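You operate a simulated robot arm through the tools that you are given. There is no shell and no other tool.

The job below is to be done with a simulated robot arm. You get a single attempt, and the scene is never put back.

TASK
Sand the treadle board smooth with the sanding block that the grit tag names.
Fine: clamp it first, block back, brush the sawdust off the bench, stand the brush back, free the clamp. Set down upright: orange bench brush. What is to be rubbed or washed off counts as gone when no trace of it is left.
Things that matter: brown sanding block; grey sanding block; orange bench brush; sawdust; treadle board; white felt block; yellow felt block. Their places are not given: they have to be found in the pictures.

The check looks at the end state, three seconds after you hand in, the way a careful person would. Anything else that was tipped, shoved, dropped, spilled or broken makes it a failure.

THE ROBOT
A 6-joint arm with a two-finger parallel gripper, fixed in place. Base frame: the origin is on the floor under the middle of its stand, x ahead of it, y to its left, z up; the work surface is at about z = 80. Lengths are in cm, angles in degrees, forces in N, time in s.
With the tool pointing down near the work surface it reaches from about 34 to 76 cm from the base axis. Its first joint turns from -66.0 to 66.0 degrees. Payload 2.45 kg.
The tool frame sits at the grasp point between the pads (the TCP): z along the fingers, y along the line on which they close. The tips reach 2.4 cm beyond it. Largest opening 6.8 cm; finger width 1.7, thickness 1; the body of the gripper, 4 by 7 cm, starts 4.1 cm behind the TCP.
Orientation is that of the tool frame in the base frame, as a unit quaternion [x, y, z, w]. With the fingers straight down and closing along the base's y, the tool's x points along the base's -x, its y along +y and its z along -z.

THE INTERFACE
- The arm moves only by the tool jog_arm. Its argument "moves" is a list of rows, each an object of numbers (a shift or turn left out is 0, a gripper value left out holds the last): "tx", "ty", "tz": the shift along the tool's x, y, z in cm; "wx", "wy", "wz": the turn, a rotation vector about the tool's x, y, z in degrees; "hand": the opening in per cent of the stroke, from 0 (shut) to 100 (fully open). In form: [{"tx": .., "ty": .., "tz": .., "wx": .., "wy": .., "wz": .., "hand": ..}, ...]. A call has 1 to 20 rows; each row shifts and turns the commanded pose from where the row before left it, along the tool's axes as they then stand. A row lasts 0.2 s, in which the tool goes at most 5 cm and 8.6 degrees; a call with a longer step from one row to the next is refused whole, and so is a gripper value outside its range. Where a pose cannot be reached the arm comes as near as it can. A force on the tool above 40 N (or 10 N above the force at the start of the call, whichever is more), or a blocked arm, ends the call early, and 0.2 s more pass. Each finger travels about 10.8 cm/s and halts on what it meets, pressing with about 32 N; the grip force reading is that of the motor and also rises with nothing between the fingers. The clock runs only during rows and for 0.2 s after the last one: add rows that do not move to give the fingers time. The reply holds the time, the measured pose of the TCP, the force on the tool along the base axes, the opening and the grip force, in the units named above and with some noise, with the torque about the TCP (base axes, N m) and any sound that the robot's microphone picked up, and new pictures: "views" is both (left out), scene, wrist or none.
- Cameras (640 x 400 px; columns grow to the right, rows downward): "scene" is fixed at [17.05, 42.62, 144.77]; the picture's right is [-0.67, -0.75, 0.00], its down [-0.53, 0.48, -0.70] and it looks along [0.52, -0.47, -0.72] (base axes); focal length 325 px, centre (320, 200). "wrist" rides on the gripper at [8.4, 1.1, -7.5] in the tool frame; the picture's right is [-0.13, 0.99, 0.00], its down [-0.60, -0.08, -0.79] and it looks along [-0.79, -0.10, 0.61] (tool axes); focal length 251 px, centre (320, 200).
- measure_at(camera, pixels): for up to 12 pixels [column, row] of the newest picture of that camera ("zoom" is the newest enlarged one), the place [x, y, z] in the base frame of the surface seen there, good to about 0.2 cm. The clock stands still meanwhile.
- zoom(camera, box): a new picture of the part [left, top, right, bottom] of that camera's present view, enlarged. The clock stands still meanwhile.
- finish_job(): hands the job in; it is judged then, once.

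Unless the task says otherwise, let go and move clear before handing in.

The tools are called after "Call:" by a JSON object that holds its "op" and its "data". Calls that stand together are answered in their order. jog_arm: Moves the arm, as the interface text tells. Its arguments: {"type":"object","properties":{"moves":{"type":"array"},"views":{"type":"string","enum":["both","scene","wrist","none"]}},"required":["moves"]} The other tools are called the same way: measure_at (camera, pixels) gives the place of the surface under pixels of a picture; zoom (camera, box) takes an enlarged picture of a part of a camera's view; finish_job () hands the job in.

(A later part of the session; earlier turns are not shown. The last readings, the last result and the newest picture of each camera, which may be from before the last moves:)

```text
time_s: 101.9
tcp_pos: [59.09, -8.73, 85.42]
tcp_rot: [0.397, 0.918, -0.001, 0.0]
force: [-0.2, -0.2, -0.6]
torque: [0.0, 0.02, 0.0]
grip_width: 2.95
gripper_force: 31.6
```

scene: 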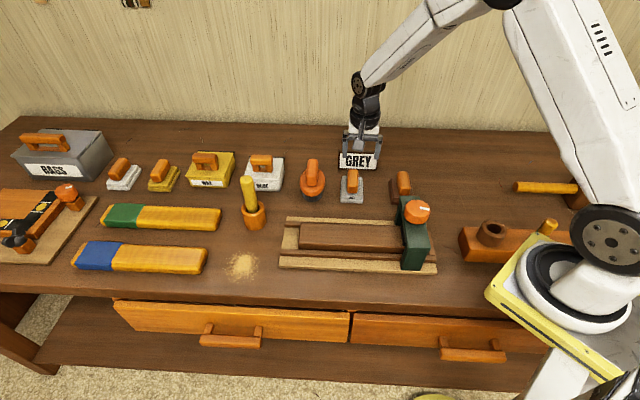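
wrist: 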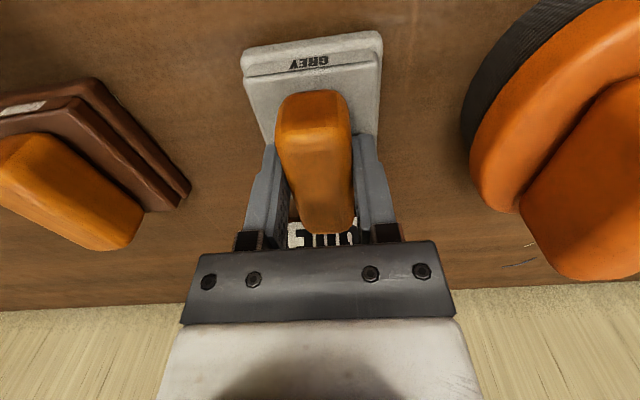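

Call:
{"op": "jog_arm", "data": {"moves": [{"tz": 0.04}, {}], "views": "none"}}

```text
time_s: 102.5
tcp_pos: [59.15, -8.83, 85.29]
tcp_rot: [0.397, 0.918, -0.002, 0.0]
force: [-1.1, 0.5, 0.9]
torque: [0.07, -0.02, 0.03]
grip_width: 2.95
gripper_force: 31.8
```

The block is touching the bench again (force ~+1 N) with fingertips above its base. Opening slowly and lifting.

Call:
{"op": "jog_arm", "data": {"moves": [{"hand": 48}, {"hand": 55}, {"hand": 65}, {"hand": 80}, {"hand": 100}, {"hand": 100}, {"tz": -1}, {"tz": -2}, {"tz": -2.5}, {"tz": -2.5}, {"tz": -2.5}, {}], "views": "both"}}

Call:
{"op": "zoom", "data": {"camera": "scene", "box": [290, 140, 420, 215]}}

```text
time_s: 105.1
tcp_pos: [59.13, -8.52, 95.86]
tcp_rot: [0.398, 0.917, -0.001, 0.0]
force: [-0.3, 0.4, 0.0]
torque: [-0.01, 0.01, -0.01]
grip_width: 6.8
gripper_force: 0.0
```

scene: 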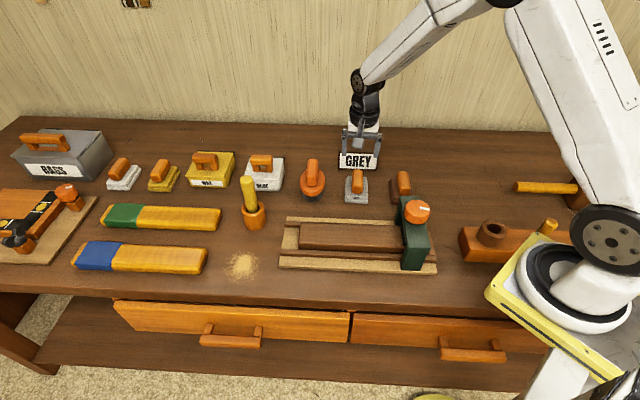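
wrist: 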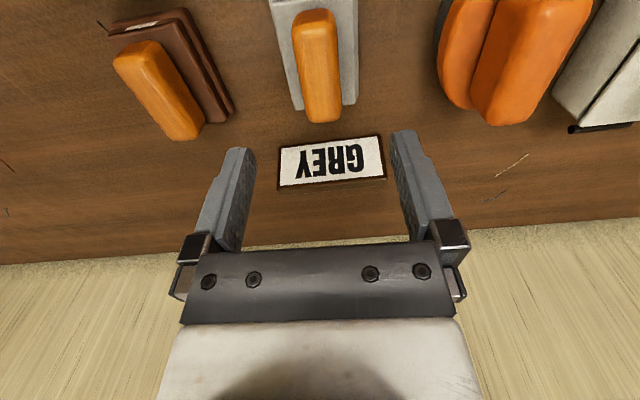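

```text
4.92 times, centred on (355, 178) of scene
```

zoom: 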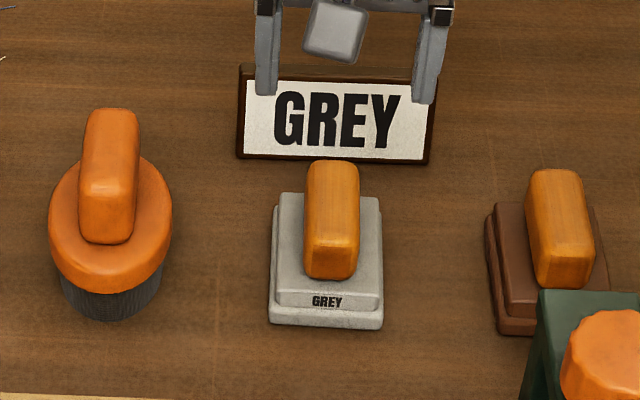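

The block is back within about 0.15 cm of its original place. Next the brush: I'll move above its handle near (67.9,0) for a close look.

Call:
{"op": "jog_arm", "data": {"moves": [{"tz": -0.5, "ty": 1.2}, {"tz": -0.5, "ty": 1.6}, {"tz": -0.5, "ty": 1.6}, {"tz": -0.5, "ty": 1.6, "tx": 0.4}, {"ty": 1.6}, {"ty": 1.6}, {"ty": 1.6}, {"ty": 1.57}, {}], "views": "both"}}

```text
time_s: 107.1
tcp_pos: [67.96, 0.01, 97.97]
tcp_rot: [0.397, 0.918, -0.002, 0.001]
force: [-0.3, 0.1, 0.2]
torque: [-0.02, -0.04, 0.01]
grip_width: 6.85
gripper_force: 0.1
```

scene: 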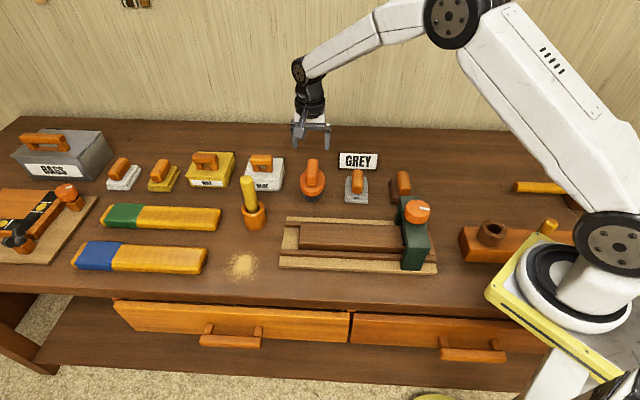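
wrist: 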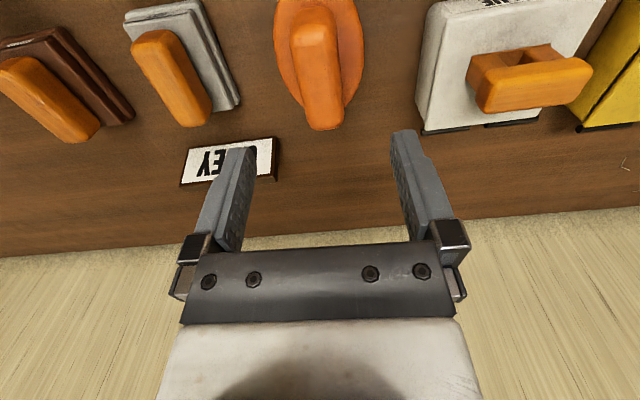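

The brush handle runs from wrist (308,5) to (323,130). I'll measure its sides and the body.

Call:
{"op": "zoom", "data": {"camera": "wrist", "box": [240, 0, 400, 140]}}

Call:
{"op": "measure_at", "data": {"camera": "wrist", "pixels": [[292, 30], [335, 30], [295, 60], [338, 60], [300, 90], [341, 90], [306, 118], [341, 118], [315, 25], [324, 122], [312, 10], [280, 60]]}}

Call:
{"op": "measure_at", "data": {"camera": "scene", "pixels": [[308, 164], [317, 164], [306, 172], [317, 172], [306, 182], [316, 182], [312, 188], [301, 182], [324, 182], [312, 196], [312, 200], [312, 160]]}}

```text
2.86 times, centred on (320, 70) of wrist
```

zoom: 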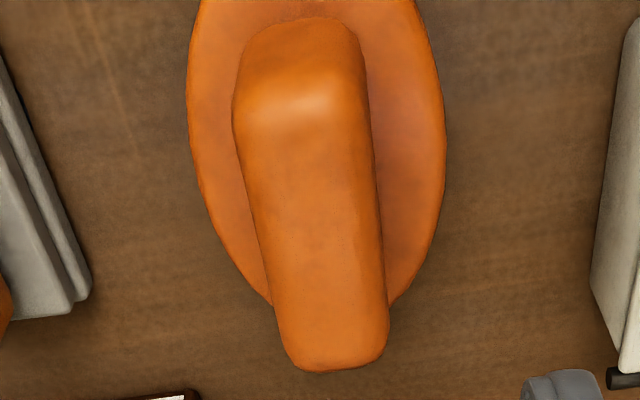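

```text
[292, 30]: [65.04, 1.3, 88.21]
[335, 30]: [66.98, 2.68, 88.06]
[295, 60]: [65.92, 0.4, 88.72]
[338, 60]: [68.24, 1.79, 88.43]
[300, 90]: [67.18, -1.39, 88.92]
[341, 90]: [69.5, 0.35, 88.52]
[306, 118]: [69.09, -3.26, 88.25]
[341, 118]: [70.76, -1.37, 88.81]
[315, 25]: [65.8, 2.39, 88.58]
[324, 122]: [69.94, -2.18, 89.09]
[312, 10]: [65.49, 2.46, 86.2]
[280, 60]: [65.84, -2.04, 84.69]
```

```text
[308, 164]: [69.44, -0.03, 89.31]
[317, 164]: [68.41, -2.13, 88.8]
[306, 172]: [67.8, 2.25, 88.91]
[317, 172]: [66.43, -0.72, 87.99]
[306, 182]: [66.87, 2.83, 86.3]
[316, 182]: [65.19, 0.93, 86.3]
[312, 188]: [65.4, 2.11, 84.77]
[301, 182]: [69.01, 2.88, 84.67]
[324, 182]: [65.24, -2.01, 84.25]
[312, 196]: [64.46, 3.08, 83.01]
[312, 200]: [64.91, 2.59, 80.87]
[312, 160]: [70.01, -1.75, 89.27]
```

The handle's centre line passes within 0.1 cm of the TCP and aligns with the fingers (axis −47.6°). I'll descend to z≈87.7 (tips 0.5 cm above the brush body) and close.

Call:
{"op": "jog_arm", "data": {"moves": [{"ty": -0.08, "tz": 1.5}, {"tz": 2}, {"tz": 2}, {"tz": 2}, {"tz": 1.5}, {"tz": 1.0}, {"tz": 0.25}, {}, {"hand": 70}, {"hand": 55}, {"hand": 48}, {"hand": 42}, {"hand": 38}, {"hand": 30}, {"hand": 15}], "views": "both"}}

```text
time_s: 110.3
tcp_pos: [67.89, -0.1, 87.73]
tcp_rot: [0.398, 0.918, -0.002, 0.001]
force: [0.4, 0.7, 0.7]
torque: [0.06, -0.1, 0.05]
grip_width: 2.97
gripper_force: 32.1
```

scene: 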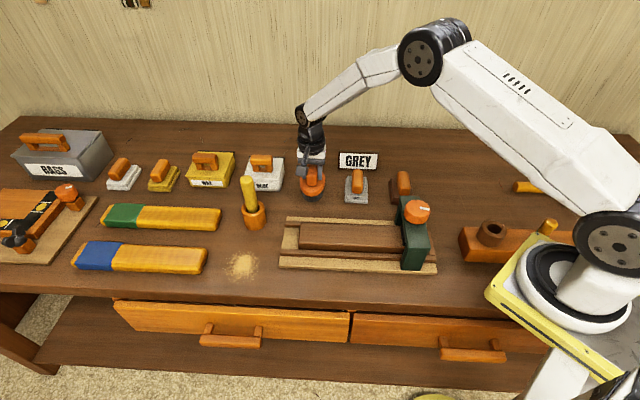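
wrist: 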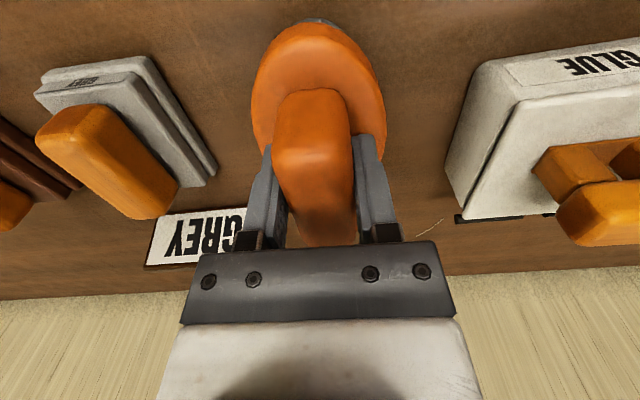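

The brush is gripped (2.97 cm); its home pose is (67.9,−0.1,87.72). Before lifting I'll measure the sawdust extent, the bench's front edge and neighbours for a safe path.

Call:
{"op": "measure_at", "data": {"camera": "scene", "pixels": [[225, 266], [259, 266], [241, 250], [240, 281], [228, 255], [255, 256], [228, 277], [254, 277], [240, 292], [240, 300], [207, 262], [281, 262]]}}

Call:
{"op": "zoom", "data": {"camera": "scene", "box": [195, 170, 295, 310]}}

```text
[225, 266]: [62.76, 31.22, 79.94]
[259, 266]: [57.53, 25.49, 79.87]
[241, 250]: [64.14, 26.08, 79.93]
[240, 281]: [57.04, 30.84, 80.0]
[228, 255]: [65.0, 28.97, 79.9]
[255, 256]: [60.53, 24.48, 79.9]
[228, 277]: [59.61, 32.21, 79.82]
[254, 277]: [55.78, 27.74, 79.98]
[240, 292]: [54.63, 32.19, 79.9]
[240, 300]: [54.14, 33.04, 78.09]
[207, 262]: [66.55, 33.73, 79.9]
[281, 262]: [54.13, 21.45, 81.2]
```

```text
2.86 times, centred on (245, 240) of scene
```

zoom: 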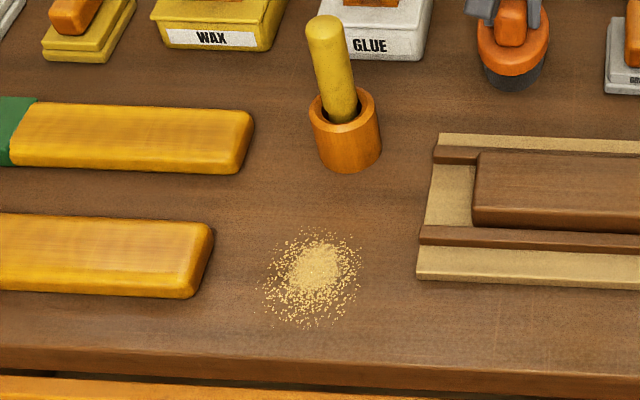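

Sawdust spans about s 58.4–66.3 and t −27.5…−18.3, the bench front edge is at t≈−15.6, the cup's front at t≈−33. I'll lift the brush and go forward first (over the jig's left end), then left, avoiding the yellow stick.

Call:
{"op": "jog_arm", "data": {"moves": [{"tz": -0.7}, {"tz": -1.5}, {"tz": -2}, {"tz": -2}, {"tz": -1.8}, {"wz": -2.3}, {"tx": 2.255}, {"tx": 2.255}, {"tx": 2.255}, {"tx": 2.255}, {"tx": 2.255}, {"tx": 2.255}, {"tx": 2.255}, {"tx": 2.255}, {"tx": 2.255}, {"tx": 2.255}, {}], "views": "both"}}

```text
time_s: 113.9
tcp_pos: [51.77, 15.64, 95.52]
tcp_rot: [0.378, 0.926, -0.001, 0.001]
force: [-0.2, 0.4, -1.1]
torque: [-0.03, -0.01, -0.01]
grip_width: 2.97
gripper_force: 31.6
```

scene: 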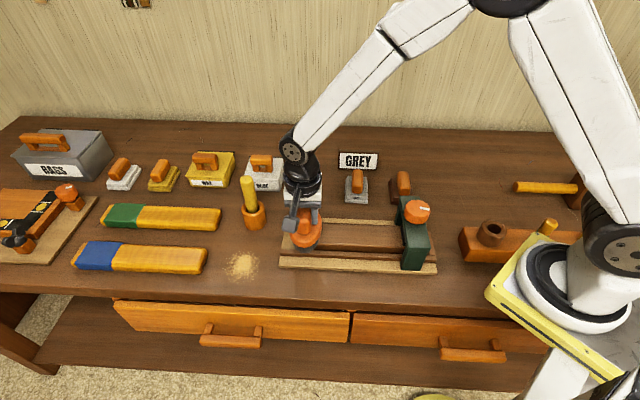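
wrist: 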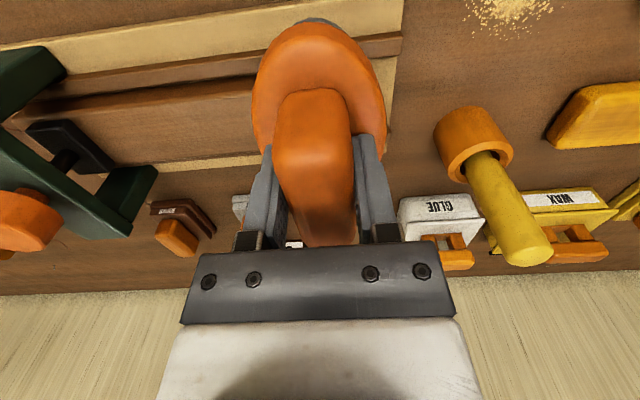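

Clear so far. Now moving left along tool y by ~15 cm, with 2 cm extra forward to stay well away from the yellow stick.

Call:
{"op": "jog_arm", "data": {"moves": [{"tx": 1.0, "ty": 1.0}, {"tx": 1.0, "ty": 1.5}, {"ty": 1.8}, {"ty": 1.8}, {"ty": 1.8}, {"ty": 1.8}, {"ty": 1.8}, {"ty": 1.8}, {"ty": 1.6}, {}], "views": "both"}}

```text
time_s: 116.1
tcp_pos: [60.88, 27.76, 95.55]
tcp_rot: [0.378, 0.926, -0.001, 0.001]
force: [0.4, -0.5, -1.2]
torque: [0.0, 0.02, -0.01]
grip_width: 2.98
gripper_force: 32.2
```

scene: 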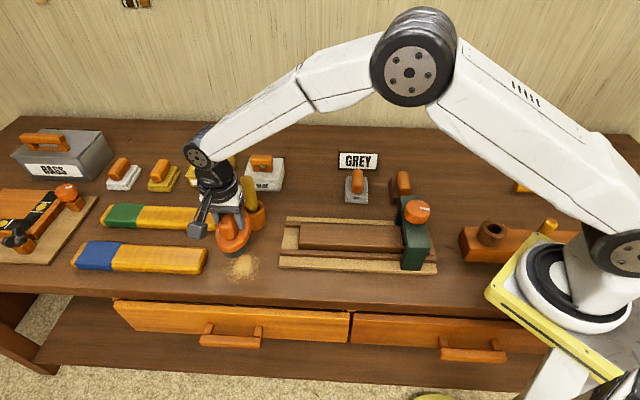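
wrist: 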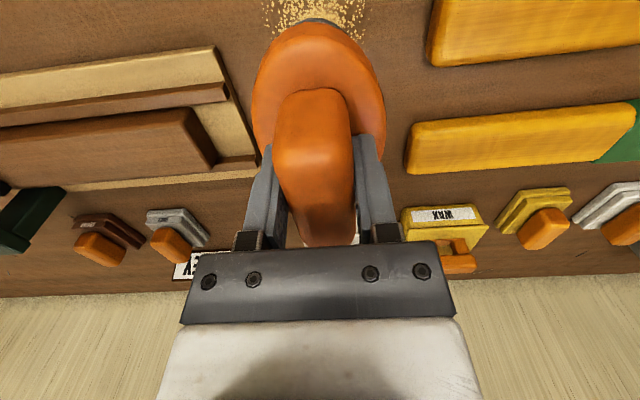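

Positioned at s=62.4, t=−24 above the dust. I'll go back 1.7 cm, lower to just above the bench, then creep to light contact.

Call:
{"op": "jog_arm", "data": {"moves": [{"tx": -0.9}, {"tx": -0.8}, {"tz": 2}, {"tz": 2}, {"tz": 2}, {"tz": 1.0}, {"tz": 0.4}, {"tz": 0.15}, {}], "views": "both"}}

```text
time_s: 118.1
tcp_pos: [61.97, 26.4, 88.04]
tcp_rot: [0.378, 0.926, -0.001, 0.001]
force: [-0.3, -0.4, -1.5]
torque: [0.0, -0.03, 0.01]
grip_width: 2.97
gripper_force: 31.9
```

scene: 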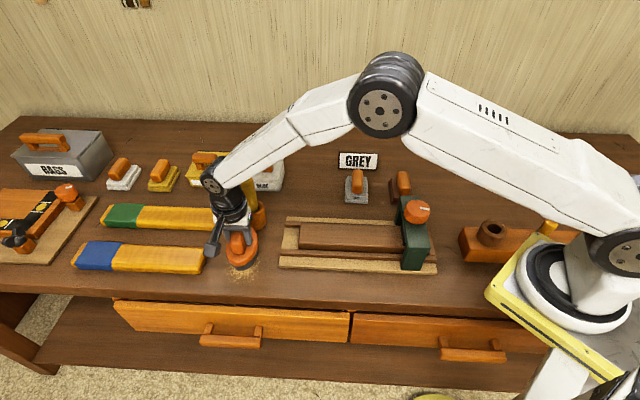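
wrist: 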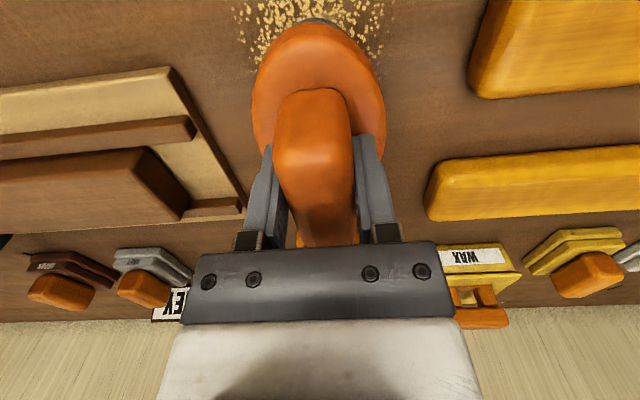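

Forces are near zero, so nothing is touched. Creeping down to bring the bristles onto the bench.

Call:
{"op": "jog_arm", "data": {"moves": [{"tz": 0.1}, {"tz": 0.1}, {"tz": 0.06}, {}], "views": "none"}}

Call:
{"op": "zoom", "data": {"camera": "scene", "box": [190, 160, 290, 290]}}

```text
time_s: 119.1
tcp_pos: [61.98, 26.53, 87.84]
tcp_rot: [0.378, 0.926, -0.002, 0.001]
force: [-0.1, -0.1, -1.6]
torque: [0.02, -0.02, 0.0]
grip_width: 2.99
gripper_force: 32.2
```

```text
3.08 times, centred on (240, 225) of scene
```

zoom: 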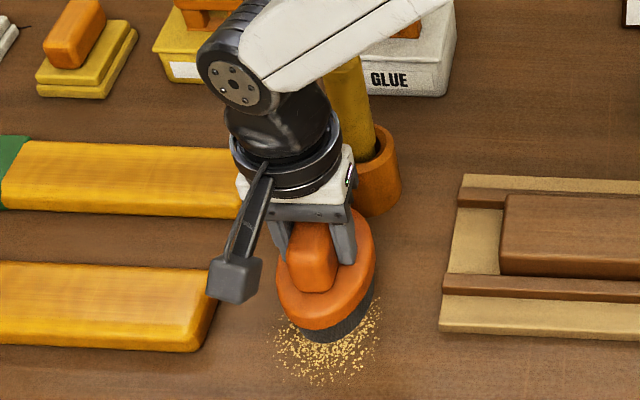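

Call:
{"op": "jog_arm", "data": {"moves": [{"tz": 0.06}, {"tz": 0.06}, {}], "views": "none"}}

```text
time_s: 119.9
tcp_pos: [62.06, 26.59, 87.59]
tcp_rot: [0.38, 0.925, -0.001, 0.001]
force: [-1.3, -0.4, 1.7]
torque: [-0.06, -0.05, -0.06]
grip_width: 3.0
gripper_force: 32.2
```

Contact begins (+1.7 N). Adding 0.04 cm and sweeping toward the front edge.

Call:
{"op": "jog_arm", "data": {"moves": [{"tz": 0.04}, {"tx": 0.5}, {"tx": 0.8}, {"tx": 0.8}, {"tx": 0.8}, {"tx": 0.8}, {"tx": 0.8}, {"tx": 0.8}, {"tx": 0.8}, {}], "views": "both"}}

Call:
{"op": "zoom", "data": {"camera": "scene", "box": [190, 180, 290, 310]}}

```text
time_s: 122.1
tcp_pos: [57.53, 30.87, 87.6]
tcp_rot: [0.378, 0.926, -0.001, 0.0]
force: [1.5, -0.7, 1.9]
torque: [-0.07, -0.16, -0.02]
grip_width: 2.97
gripper_force: 31.9
```

scene: 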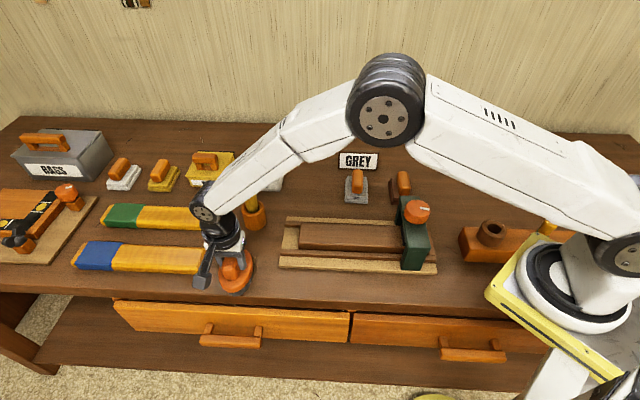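
wrist: 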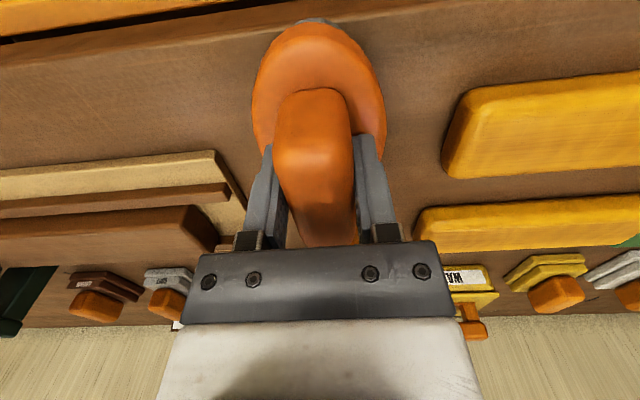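

```text
3.08 times, centred on (240, 245) of scene
```

zoom: 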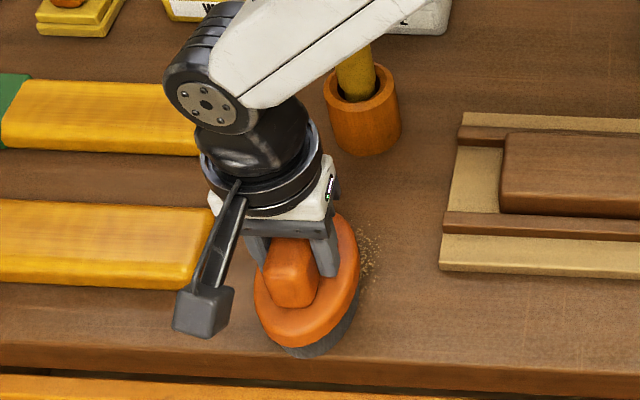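

Most dust is gone under the brush; some remains on its right at zoom (370,245). Sweeping a bit forward, then right by 2.4 and back over that strip.

Call:
{"op": "jog_arm", "data": {"moves": [{"tx": 0.8, "tz": 0.02}, {"tx": 0.7}, {"ty": -0.8}, {"ty": -0.8}, {"ty": -0.8}, {"tx": -0.8}, {"tx": -0.8}, {"tx": -0.8}, {"tx": -0.8}, {"tx": -0.8}, {"tx": -0.8}, {"tx": -0.8}, {"tx": -0.8}, {"tx": -0.6}, {}], "views": "both"}}

Call:
{"op": "zoom", "data": {"camera": "scene", "box": [190, 180, 290, 310]}}

```text
time_s: 125.3
tcp_pos: [59.87, 25.3, 87.51]
tcp_rot: [0.379, 0.925, 0.001, 0.001]
force: [-6.5, 6.2, 19.2]
torque: [0.24, 0.27, -0.04]
grip_width: 2.97
gripper_force: 32.7
```

scene: 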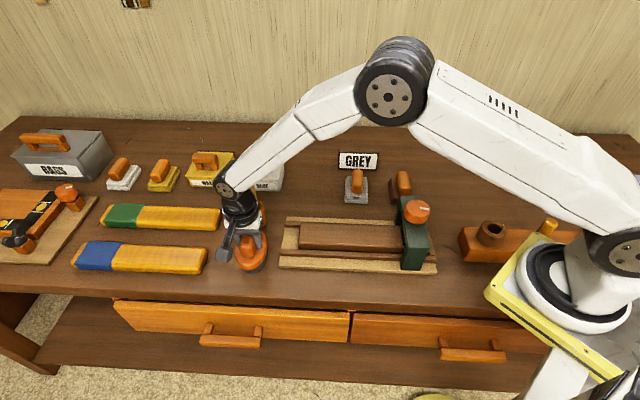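
wrist: 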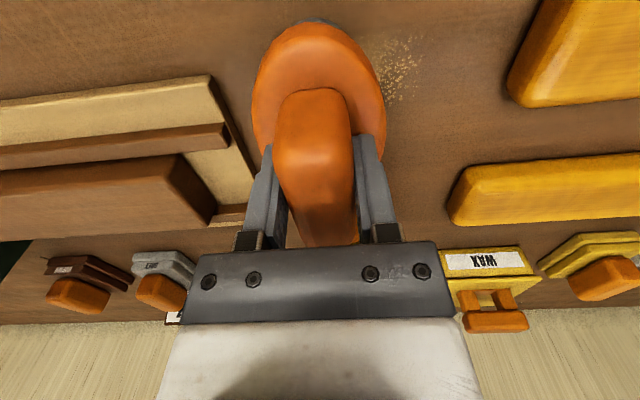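

```text
3.08 times, centred on (240, 245) of scene
```

zoom: 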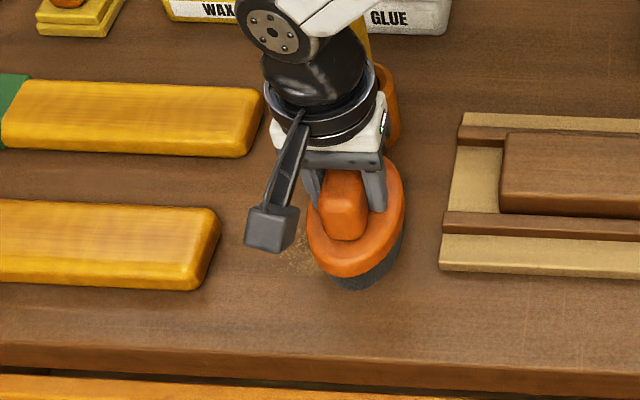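

The right strip is clean; dust remains on the left at wrist (395,70). Moving left 4.6 cm in contact and sweeping forward there.

Call:
{"op": "jog_arm", "data": {"moves": [{"ty": 0.6, "tz": -0.03}, {"ty": 0.8}, {"ty": 0.8}, {"ty": 0.8}, {"ty": 0.8}, {"ty": 0.8}, {"tx": 0.6}, {"tx": 0.8}, {"tx": 0.8}, {"tx": 0.8}, {"tx": 0.8}, {"tx": 0.8}, {"tx": 0.8}, {"tx": 0.8}, {"tx": 0.8}, {"tx": 0.8}, {}], "views": "both"}}

Call:
{"op": "zoom", "data": {"camera": "scene", "box": [190, 180, 290, 310]}}

```text
time_s: 128.9
tcp_pos: [57.48, 33.98, 87.61]
tcp_rot: [0.379, 0.926, -0.001, -0.001]
force: [3.2, -3.1, 8.2]
torque: [-0.11, -0.55, -0.09]
grip_width: 2.95
gripper_force: 32.0
```

scene: 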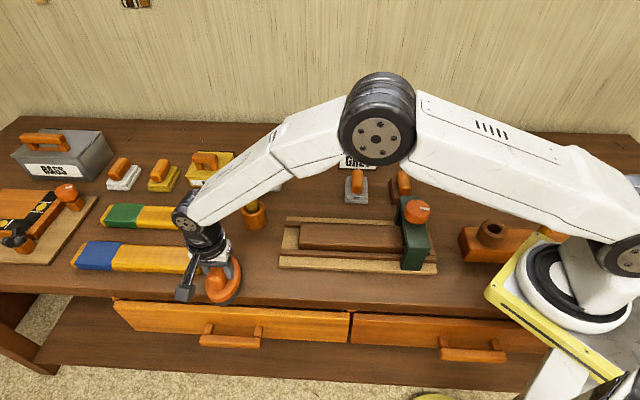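
wrist: 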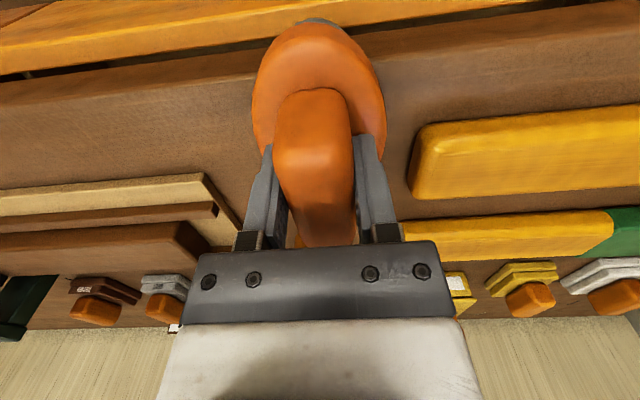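

```text
3.08 times, centred on (240, 245) of scene
```

zoom: 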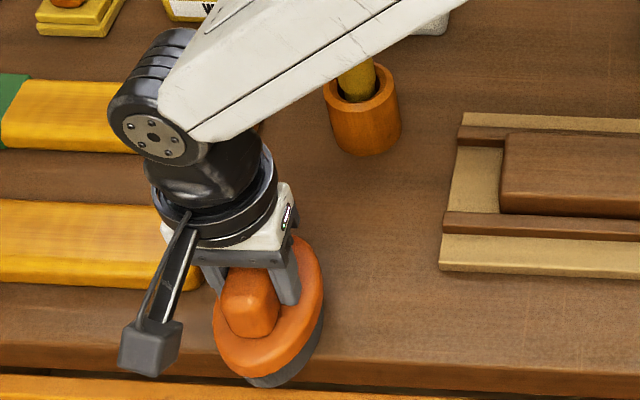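

The visible area is clear. I'll sweep back and forth once more across the middle and left strips to remove any trace.

Call:
{"op": "jog_arm", "data": {"moves": [{"tx": -0.7}, {"tx": -0.9}, {"tx": -0.9}, {"tx": -0.9}, {"tx": -0.9}, {"tx": -0.9}, {"tx": -0.9}, {"tx": -0.9}, {"tx": -0.9}, {"ty": -0.8}, {"ty": -0.8}, {"ty": -0.8}, {"tx": 0.9}, {"tx": 0.9}, {"tx": 0.9}, {"tx": 0.9}, {"tx": 0.9}, {"tx": 0.9}, {"tx": 0.9}, {"tx": 0.8}], "views": "both"}}

```text
time_s: 133.1
tcp_pos: [56.53, 31.77, 87.67]
tcp_rot: [0.378, 0.926, -0.002, 0.0]
force: [3.8, -3.4, 8.2]
torque: [-0.12, -0.41, -0.1]
grip_width: 2.95
gripper_force: 32.0
```

scene: 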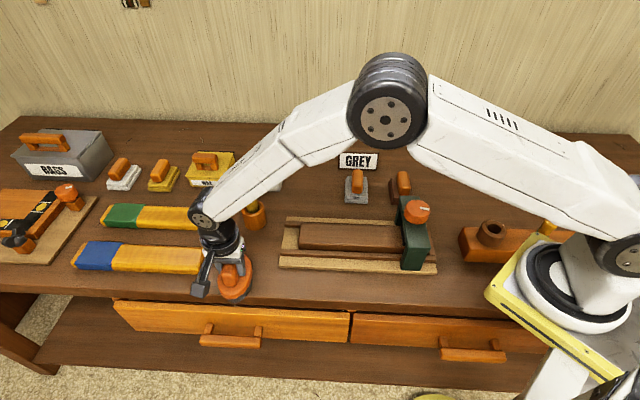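
wrist: 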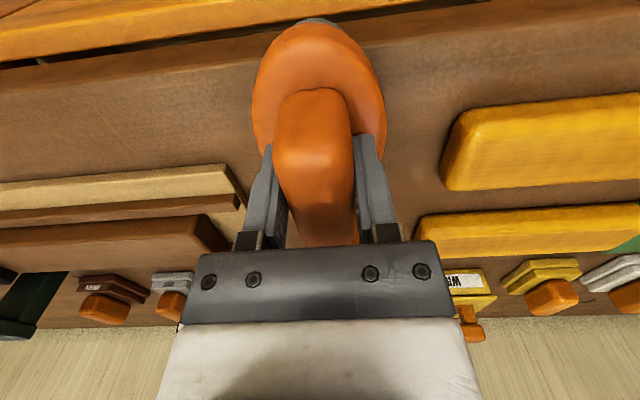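

Now one more pass over the right strip on the way back, then lift and inspect.

Call:
{"op": "jog_arm", "data": {"moves": [{"ty": -0.8}, {"ty": -0.8}, {"ty": -0.7}, {"tx": -0.9}, {"tx": -0.9}, {"tx": -0.9}, {"tx": -0.9}, {"tx": -0.9}, {"tx": -0.9}, {"tx": -0.9}, {"tx": -0.7}, {"tz": -1}, {"tz": -2}, {"tz": -2.5}, {"tz": -2.5}, {"tx": 1, "ty": -1.5}, {"ty": -1.8}, {"ty": -1.8}, {"ty": -1.8}, {}], "views": "both"}}

Call:
{"op": "zoom", "data": {"camera": "scene", "box": [190, 180, 290, 310]}}

```text
time_s: 137.3
tcp_pos: [54.24, 21.04, 95.47]
tcp_rot: [0.379, 0.925, -0.001, 0.0]
force: [-0.3, 0.0, -0.7]
torque: [-0.01, -0.02, -0.01]
grip_width: 2.96
gripper_force: 32.1
```

scene: 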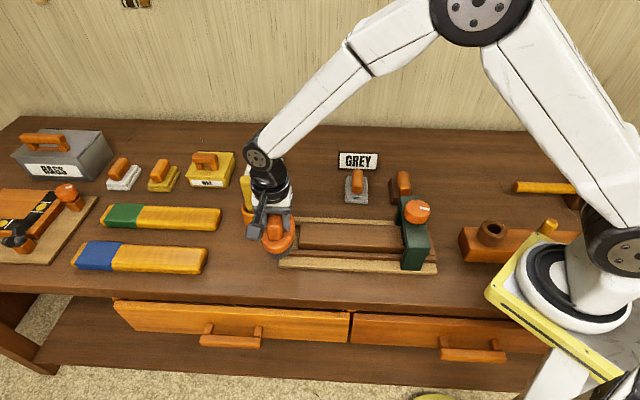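
wrist: 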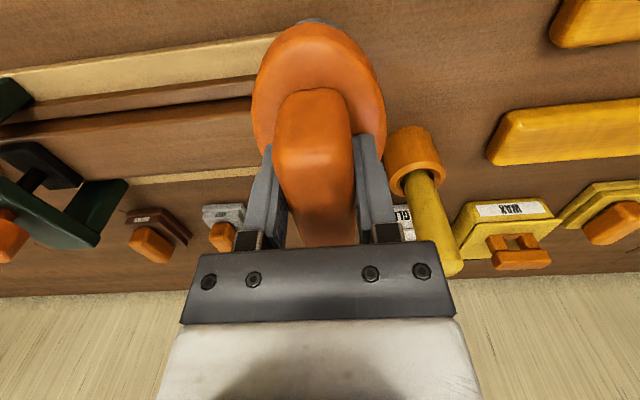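

```text
3.08 times, centred on (240, 245) of scene
```

zoom: 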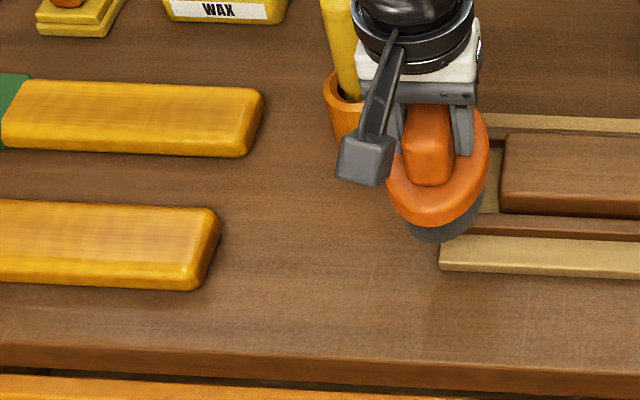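

The bench where the dust lay looks clean. I'll check a tighter zoom for specks.

Call:
{"op": "zoom", "data": {"camera": "scene", "box": [210, 240, 270, 295]}}

Call:
{"op": "zoom", "data": {"camera": "scene", "box": [285, 210, 405, 280]}}

```text
7.27 times, centred on (240, 268) of scene
```

zoom: 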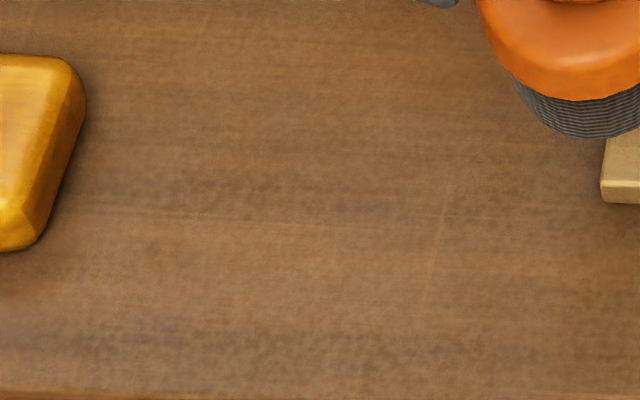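

```text
5.33 times, centred on (345, 245) of scene
```

zoom: 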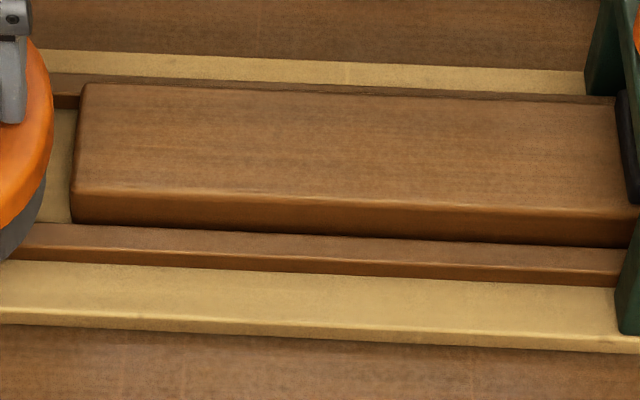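

The bench and board are both clean. Now I'll carry the brush back: 5.5 cm right, then 24.45 cm back along the summed path to home.

Call:
{"op": "jog_arm", "data": {"moves": [{"ty": -1.5}, {"ty": -2.0}, {"ty": -2.0}, {"tx": -1.5}, {"tx": -2.4}, {"tx": -2.4}, {"tx": -2.4}, {"tx": -2.4}, {"tx": -2.4}, {"tx": -2.4}, {"tx": -2.4}, {"tx": -2.4}, {"tx": -2.4}, {"tx": -1.35}, {"wz": 2.3}, {}], "views": "both"}}

```text
time_s: 140.7
tcp_pos: [68.0, -0.16, 95.54]
tcp_rot: [0.397, 0.918, -0.001, 0.0]
force: [0.1, 0.0, -0.7]
torque: [0.02, 0.01, -0.01]
grip_width: 2.99
gripper_force: 32.0
```

scene: 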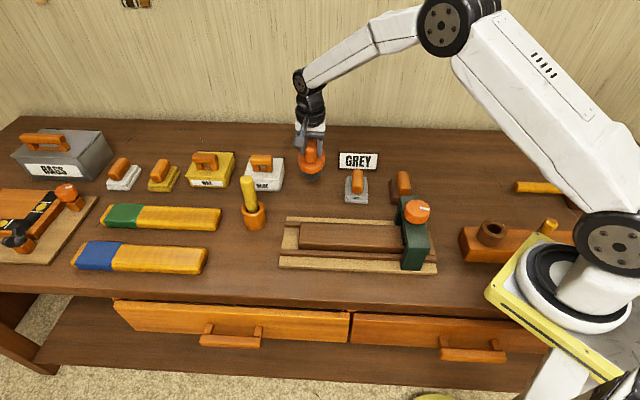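
wrist: 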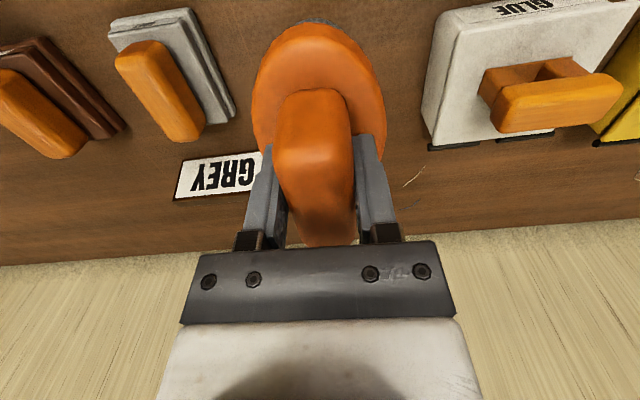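

Back over the brush's home (68.0,−0.16). Lowering to just above the bench.

Call:
{"op": "jog_arm", "data": {"moves": [{"tz": 2}, {"tz": 2}, {"tz": 2}, {"tz": 1.0}, {"tz": 0.4}, {"tz": 0.1}, {}], "views": "wrist"}}

```text
time_s: 142.3
tcp_pos: [67.83, -0.16, 88.27]
tcp_rot: [0.397, 0.918, -0.001, 0.001]
force: [0.3, 0.6, -0.9]
torque: [-0.02, -0.02, -0.01]
grip_width: 2.95
gripper_force: 32.2
```

wrist: 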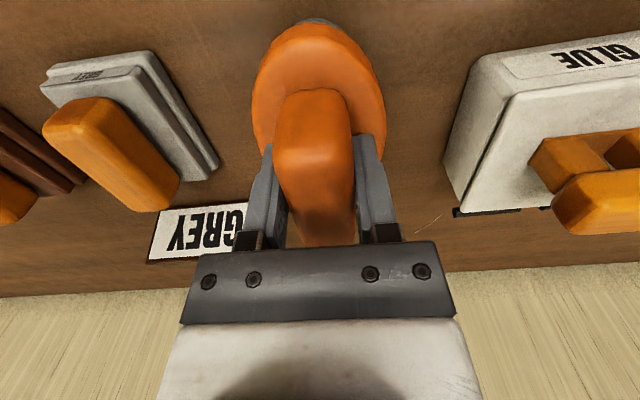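

Call:
{"op": "jog_arm", "data": {"moves": [{"tz": 0.15}, {"tz": 0.1}, {"tz": 0.1}, {}], "views": "none"}}

```text
time_s: 143.3
tcp_pos: [67.96, -0.21, 87.75]
tcp_rot: [0.397, 0.918, -0.001, 0.001]
force: [-0.1, 0.6, -1.4]
torque: [0.01, 0.01, 0.0]
grip_width: 2.98
gripper_force: 32.0
```

No contact yet; creeping further.

Call:
{"op": "jog_arm", "data": {"moves": [{"tz": 0.05}, {"tz": 0.05}, {}], "views": "none"}}

```text
time_s: 144.1
tcp_pos: [67.87, -0.12, 87.65]
tcp_rot: [0.397, 0.918, -0.001, 0.001]
force: [-0.6, 0.4, -1.6]
torque: [0.0, 0.04, 0.0]
grip_width: 2.97
gripper_force: 32.1
```

Call:
{"op": "jog_arm", "data": {"moves": [{"tz": 0.04}, {"tz": 0.04}, {}], "views": "none"}}

```text
time_s: 144.9
tcp_pos: [67.9, 0.04, 87.69]
tcp_rot: [0.397, 0.918, -0.002, 0.001]
force: [-2.4, -0.1, 3.5]
torque: [0.04, 0.02, 0.03]
grip_width: 2.98
gripper_force: 31.7
```

The brush stands on the bench (3.5 N). Opening slowly and lifting away.

Call:
{"op": "jog_arm", "data": {"moves": [{"hand": 47}, {"hand": 52}, {"hand": 60}, {"hand": 75}, {"hand": 100}, {"hand": 100}, {"tz": -1}, {"tz": -2}, {"tz": -2.5}, {"tz": -2.5}, {"tz": -2.5}, {}], "views": "both"}}

Call:
{"op": "zoom", "data": {"camera": "scene", "box": [290, 140, 420, 215]}}

```text
time_s: 147.5
tcp_pos: [67.98, -0.06, 98.19]
tcp_rot: [0.397, 0.918, -0.001, 0.0]
force: [0.5, 0.0, 0.2]
torque: [-0.02, -0.03, 0.01]
grip_width: 6.78
gripper_force: 0.0
```

scene: 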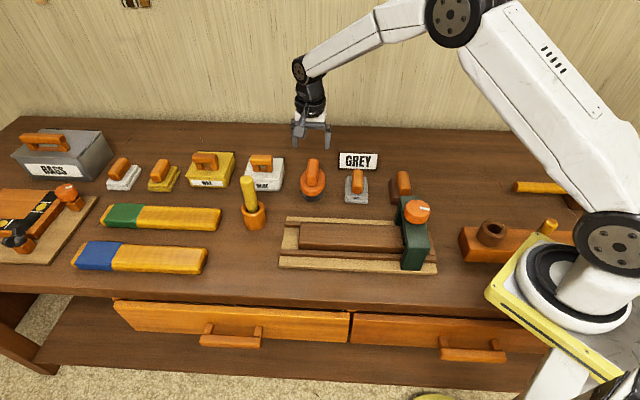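
wrist: 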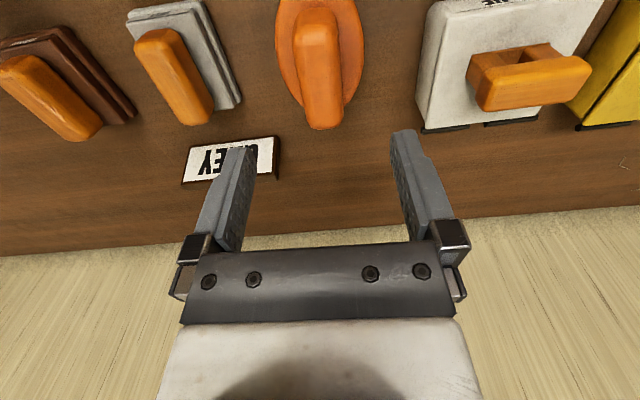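

```text
4.92 times, centred on (355, 178) of scene
```

zoom: 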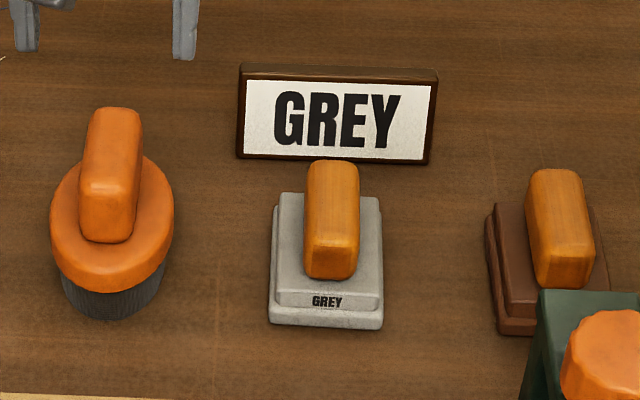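

The brush is back upright in its place. Now the clamp: I'll travel above the knob (38.2,−4.18) and rotate the hand to about 115° so I can turn it counter-clockwise through 200°.

Call:
{"op": "jog_arm", "data": {"moves": [{"tz": -1.5}, {"tz": -1.5}, {"tx": 1.45, "ty": -2.04, "tz": -0.5}, {"tx": 1.45, "ty": -2.04, "tz": -0.5}, {"tx": 1.45, "ty": -2.04}, {"tx": 1.45, "ty": -2.04}, {"tx": 1.45, "ty": -2.04}, {"tx": 1.45, "ty": -2.04}, {"tx": 1.45, "ty": -2.04}, {"tx": 1.45, "ty": -2.04}, {"tx": 1.45, "ty": -2.04}, {"tx": 1.45, "ty": -2.04}, {"tx": 1.45, "ty": -2.04}, {"tx": 1.45, "ty": -2.04}, {}], "views": "none"}}

Call:
{"op": "jog_arm", "data": {"moves": [{"wz": 7.6}, {"wz": 7.6}, {"wz": 7.6}, {"wz": 7.6}, {"wz": 7.6}, {"wz": 7.6}, {"wz": 7.6}, {"wz": 7.6}, {"wz": 7.6}, {}], "views": "both"}}

```text
time_s: 150.7
tcp_pos: [37.85, -4.15, 102.1]
tcp_rot: [0.397, 0.918, -0.002, 0.0]
force: [0.0, -0.8, 0.3]
torque: [-0.03, 0.01, -0.01]
grip_width: 6.81
gripper_force: 0.0
```

```text
time_s: 152.9
tcp_pos: [38.13, -4.21, 102.05]
tcp_rot: [0.845, 0.535, -0.001, 0.001]
force: [0.2, -0.4, 0.0]
torque: [0.03, -0.02, 0.04]
grip_width: 6.81
gripper_force: 0.1
```

scene: 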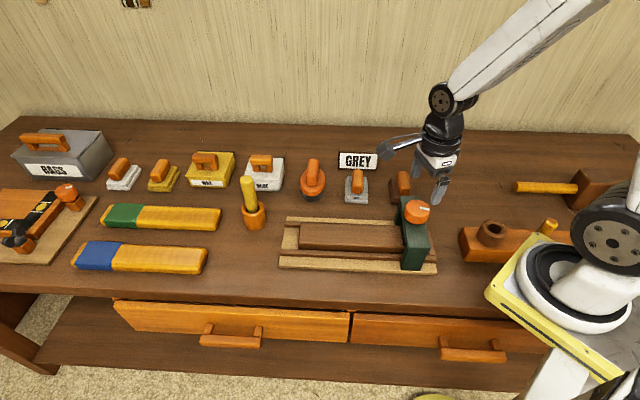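
wrist: 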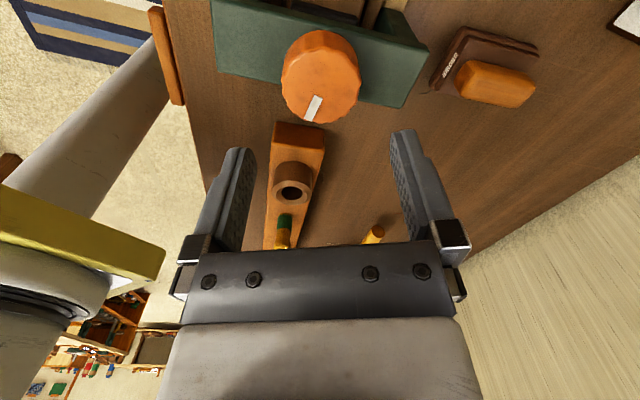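

The knob is centred between the fingers at wrist (320,78). Descending to z≈93.4 and gripping.

Call:
{"op": "jog_arm", "data": {"moves": [{"tz": 1.5}, {"tz": 2}, {"tz": 2}, {"tz": 1.5}, {"tz": 1.0}, {"tz": 0.6}, {}, {"hand": 85}, {"hand": 80}, {"hand": 76}, {"hand": 72}, {"hand": 60}, {"hand": 50}, {"hand": 40}], "views": "wrist"}}

```text
time_s: 155.9
tcp_pos: [38.28, -4.13, 93.48]
tcp_rot: [0.844, 0.536, 0.0, 0.002]
force: [7.2, -3.2, -0.7]
torque: [0.17, 0.07, 0.0]
grip_width: 5.16
gripper_force: 45.0
```

wrist: 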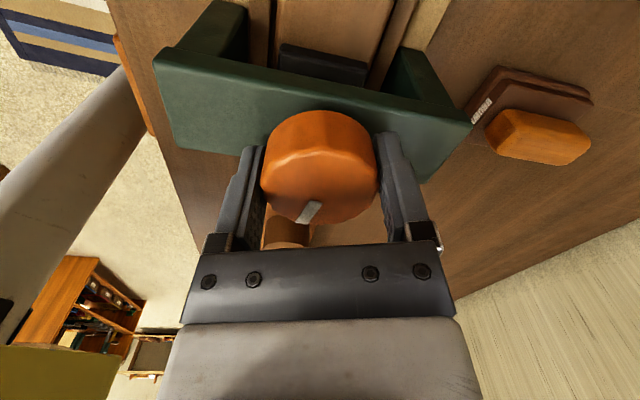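

Good grip with about 8 N side force. Turning counter-clockwise in steps, with a small centring correction.

Call:
{"op": "jog_arm", "data": {"moves": [{"ty": 0.03}, {"wz": -3}, {"wz": -4}, {"wz": -4}, {"wz": -4}, {}], "views": "none"}}

```text
time_s: 157.3
tcp_pos: [38.08, -4.24, 93.57]
tcp_rot: [0.767, 0.642, -0.001, 0.001]
force: [6.8, -11.9, 1.6]
torque: [0.05, 0.1, -0.02]
grip_width: 5.17
gripper_force: 44.7
```

100° now, forces modest. Continuing counter-clockwise.

Call:
{"op": "jog_arm", "data": {"moves": [{"ty": 0.02, "tx": -0.03}, {"wz": -4}, {"wz": -4}, {"wz": -4}, {"wz": -4}, {}], "views": "none"}}

```text
time_s: 158.7
tcp_pos: [38.14, -4.14, 93.6]
tcp_rot: [0.67, 0.742, 0.0, 0.001]
force: [0.2, -2.3, 16.6]
torque: [0.1, -0.69, 0.04]
grip_width: 5.15
gripper_force: 44.6
```

84°; z force +17 N, so I'll lift 0.03 and continue.

Call:
{"op": "jog_arm", "data": {"moves": [{"tz": -0.03}, {"wz": -4}, {"wz": -4}, {"wz": -4}, {"wz": -4}, {}], "views": "wrist"}}

```text
time_s: 160.1
tcp_pos: [38.26, -4.12, 93.47]
tcp_rot: [0.56, 0.828, -0.001, 0.0]
force: [10.6, -2.7, -30.5]
torque: [-0.09, -0.59, 0.05]
grip_width: 5.16
gripper_force: 44.7
```

wrist: 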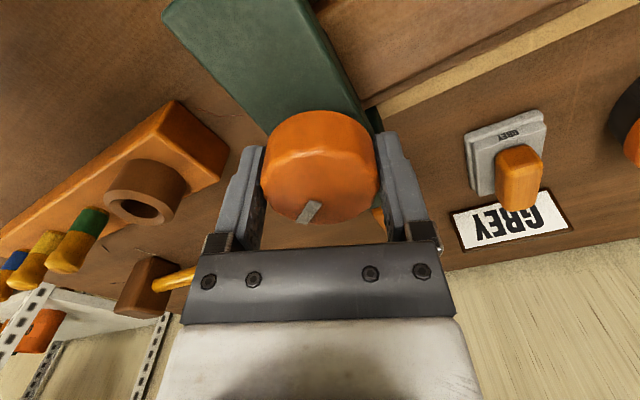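

68°; the mark stays at (308,212) in the hand so the knob follows. Correcting z and continuing.

Call:
{"op": "jog_arm", "data": {"moves": [{"tz": 0.04, "ty": 0.03}, {"wz": -4}, {"wz": -4}, {"wz": -4}, {"wz": -4}, {}], "views": "none"}}

```text
time_s: 161.5
tcp_pos: [38.14, -4.08, 93.54]
tcp_rot: [0.438, 0.899, -0.001, 0.0]
force: [-2.8, -6.1, -1.2]
torque: [-0.22, -1.08, 0.01]
grip_width: 5.15
gripper_force: 45.8
```

52°; forces small. Continuing counter-clockwise.

Call:
{"op": "jog_arm", "data": {"moves": [{"wz": -4, "ty": -0.02}, {"wz": -4}, {"wz": -4}, {"wz": -4}, {}], "views": "none"}}

```text
time_s: 162.7
tcp_pos: [38.23, -4.28, 93.53]
tcp_rot: [0.31, 0.951, -0.001, 0.0]
force: [-5.8, -24.4, 20.4]
torque: [0.14, 0.15, -0.01]
grip_width: 5.13
gripper_force: 45.0
```

36°; side force −23 N along tool y, +20 z. Correcting both and continuing.

Call:
{"op": "jog_arm", "data": {"moves": [{"ty": -0.08, "tx": -0.03, "tz": -0.03}, {"wz": -4}, {"wz": -4}, {"wz": -4}, {}], "views": "wrist"}}

```text
time_s: 163.9
tcp_pos: [38.14, -4.25, 93.58]
tcp_rot: [0.21, 0.978, -0.001, -0.001]
force: [1.0, 8.5, 31.0]
torque: [0.65, 0.0, 0.05]
grip_width: 5.14
gripper_force: 45.0
```

wrist: 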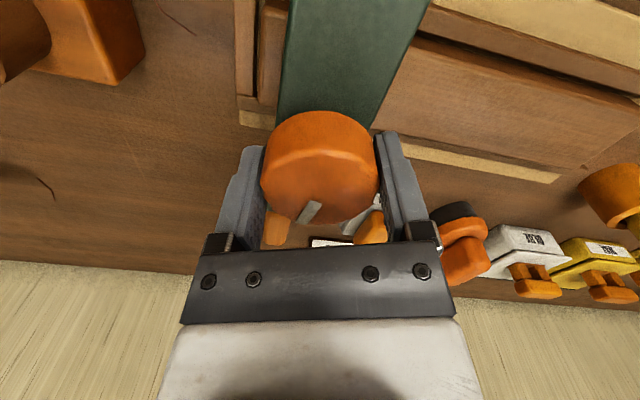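

24°; z force +31 N, lifting 0.06 and going on counter-clockwise.

Call:
{"op": "jog_arm", "data": {"moves": [{"tz": -0.06, "ty": 0.02}, {"wz": -4}, {"wz": -4}, {"wz": -4}, {}], "views": "none"}}

```text
time_s: 165.1
tcp_pos: [38.18, -4.17, 93.61]
tcp_rot: [0.106, 0.994, -0.001, -0.001]
force: [10.7, 6.6, -30.4]
torque: [0.46, -0.13, 0.06]
grip_width: 5.15
gripper_force: 45.3
```

12°; z force −30 N. Lowering 0.05 and continuing.

Call:
{"op": "jog_arm", "data": {"moves": [{"tz": 0.06, "ty": 0.03, "tx": -0.02}, {"wz": -4}, {"wz": -4}, {"wz": -4}, {}], "views": "none"}}

```text
time_s: 166.3
tcp_pos: [38.05, -4.26, 93.55]
tcp_rot: [0.001, 1.0, 0.0, -0.001]
force: [-2.7, 4.9, 18.1]
torque: [0.55, 1.01, 0.02]
grip_width: 5.12
gripper_force: 44.5
```

θ≈0° (115° turned back). Continuing counter-clockwise into negative yaw.

Call:
{"op": "jog_arm", "data": {"moves": [{"tz": -0.03, "ty": 0.01}, {"wz": -4}, {"wz": -4}, {"wz": -4}, {}], "views": "none"}}

```text
time_s: 167.5
tcp_pos: [38.15, -4.33, 93.46]
tcp_rot: [-0.104, 0.995, -0.001, 0.001]
force: [-6.3, 0.7, 30.4]
torque: [0.56, -0.05, 0.01]
grip_width: 5.16
gripper_force: 44.9
```

Call:
{"op": "jog_arm", "data": {"moves": [{"tz": -0.06, "tx": 0.02}, {"wz": -4}, {"wz": -4}, {"wz": -4}, {}], "views": "wrist"}}

```text
time_s: 168.7
tcp_pos: [38.13, -4.33, 93.53]
tcp_rot: [-0.207, 0.978, 0.0, 0.0]
force: [5.1, -5.7, -20.7]
torque: [0.62, -0.6, -0.01]
grip_width: 5.12
gripper_force: 44.6
```

wrist: 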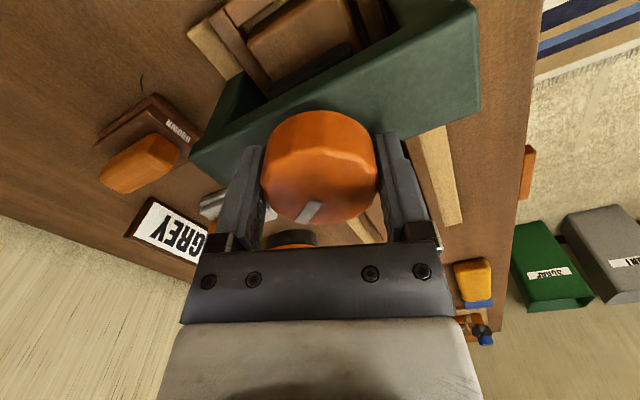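

θ≈−24° (139° back), the knob still following. Continuing.

Call:
{"op": "jog_arm", "data": {"moves": [{"tz": 0.04, "tx": -0.02, "ty": -0.02}, {"wz": -4}, {"wz": -4}, {"wz": -4}, {}], "views": "none"}}

```text
time_s: 169.9
tcp_pos: [38.15, -4.23, 93.55]
tcp_rot: [-0.309, 0.951, 0.0, -0.001]
force: [7.7, -7.9, -30.2]
torque: [0.34, 0.26, 0.04]
grip_width: 5.15
gripper_force: 44.8
```

Call:
{"op": "jog_arm", "data": {"moves": [{"tz": 0.06, "ty": -0.03}, {"wz": -4}, {"wz": -4}, {"wz": -4}, {}], "views": "none"}}

```text
time_s: 171.1
tcp_pos: [38.19, -4.24, 93.52]
tcp_rot: [-0.406, 0.914, -0.001, 0.001]
force: [-6.4, -2.8, 26.8]
torque: [0.59, 0.23, 0.03]
grip_width: 5.14
gripper_force: 44.9
```

θ≈−48° (163° back). Continuing with small z correction.

Call:
{"op": "jog_arm", "data": {"moves": [{"tz": -0.05, "ty": 0.01}, {"wz": -4}, {"wz": -4}, {"wz": -4}, {}], "views": "none"}}

```text
time_s: 172.3
tcp_pos: [38.15, -4.29, 93.62]
tcp_rot: [-0.499, 0.867, -0.001, 0.0]
force: [0.3, -6.2, 18.5]
torque: [0.0, 0.75, 0.04]
grip_width: 5.14
gripper_force: 45.1
```

Call:
{"op": "jog_arm", "data": {"moves": [{"tz": -0.03, "ty": -0.01}, {"wz": -4}, {"wz": -4}, {"wz": -4}, {}], "views": "both"}}

```text
time_s: 173.5
tcp_pos: [38.14, -4.21, 93.63]
tcp_rot: [-0.587, 0.81, 0.0, -0.001]
force: [4.5, -8.9, -26.1]
torque: [-0.14, -0.18, 0.08]
grip_width: 5.15
gripper_force: 45.5
```

scene: 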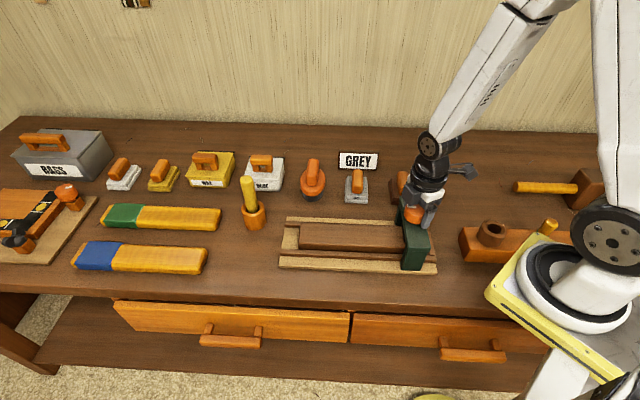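
wrist: 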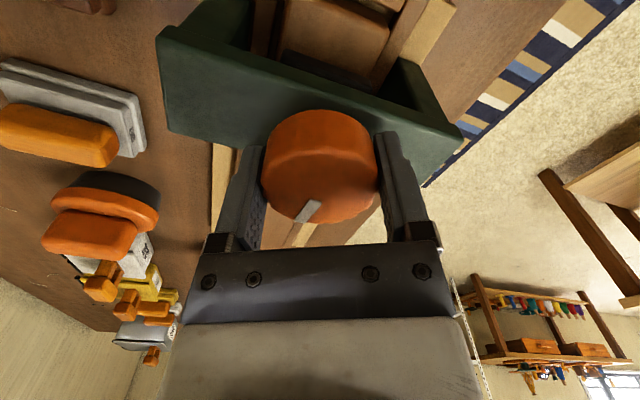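

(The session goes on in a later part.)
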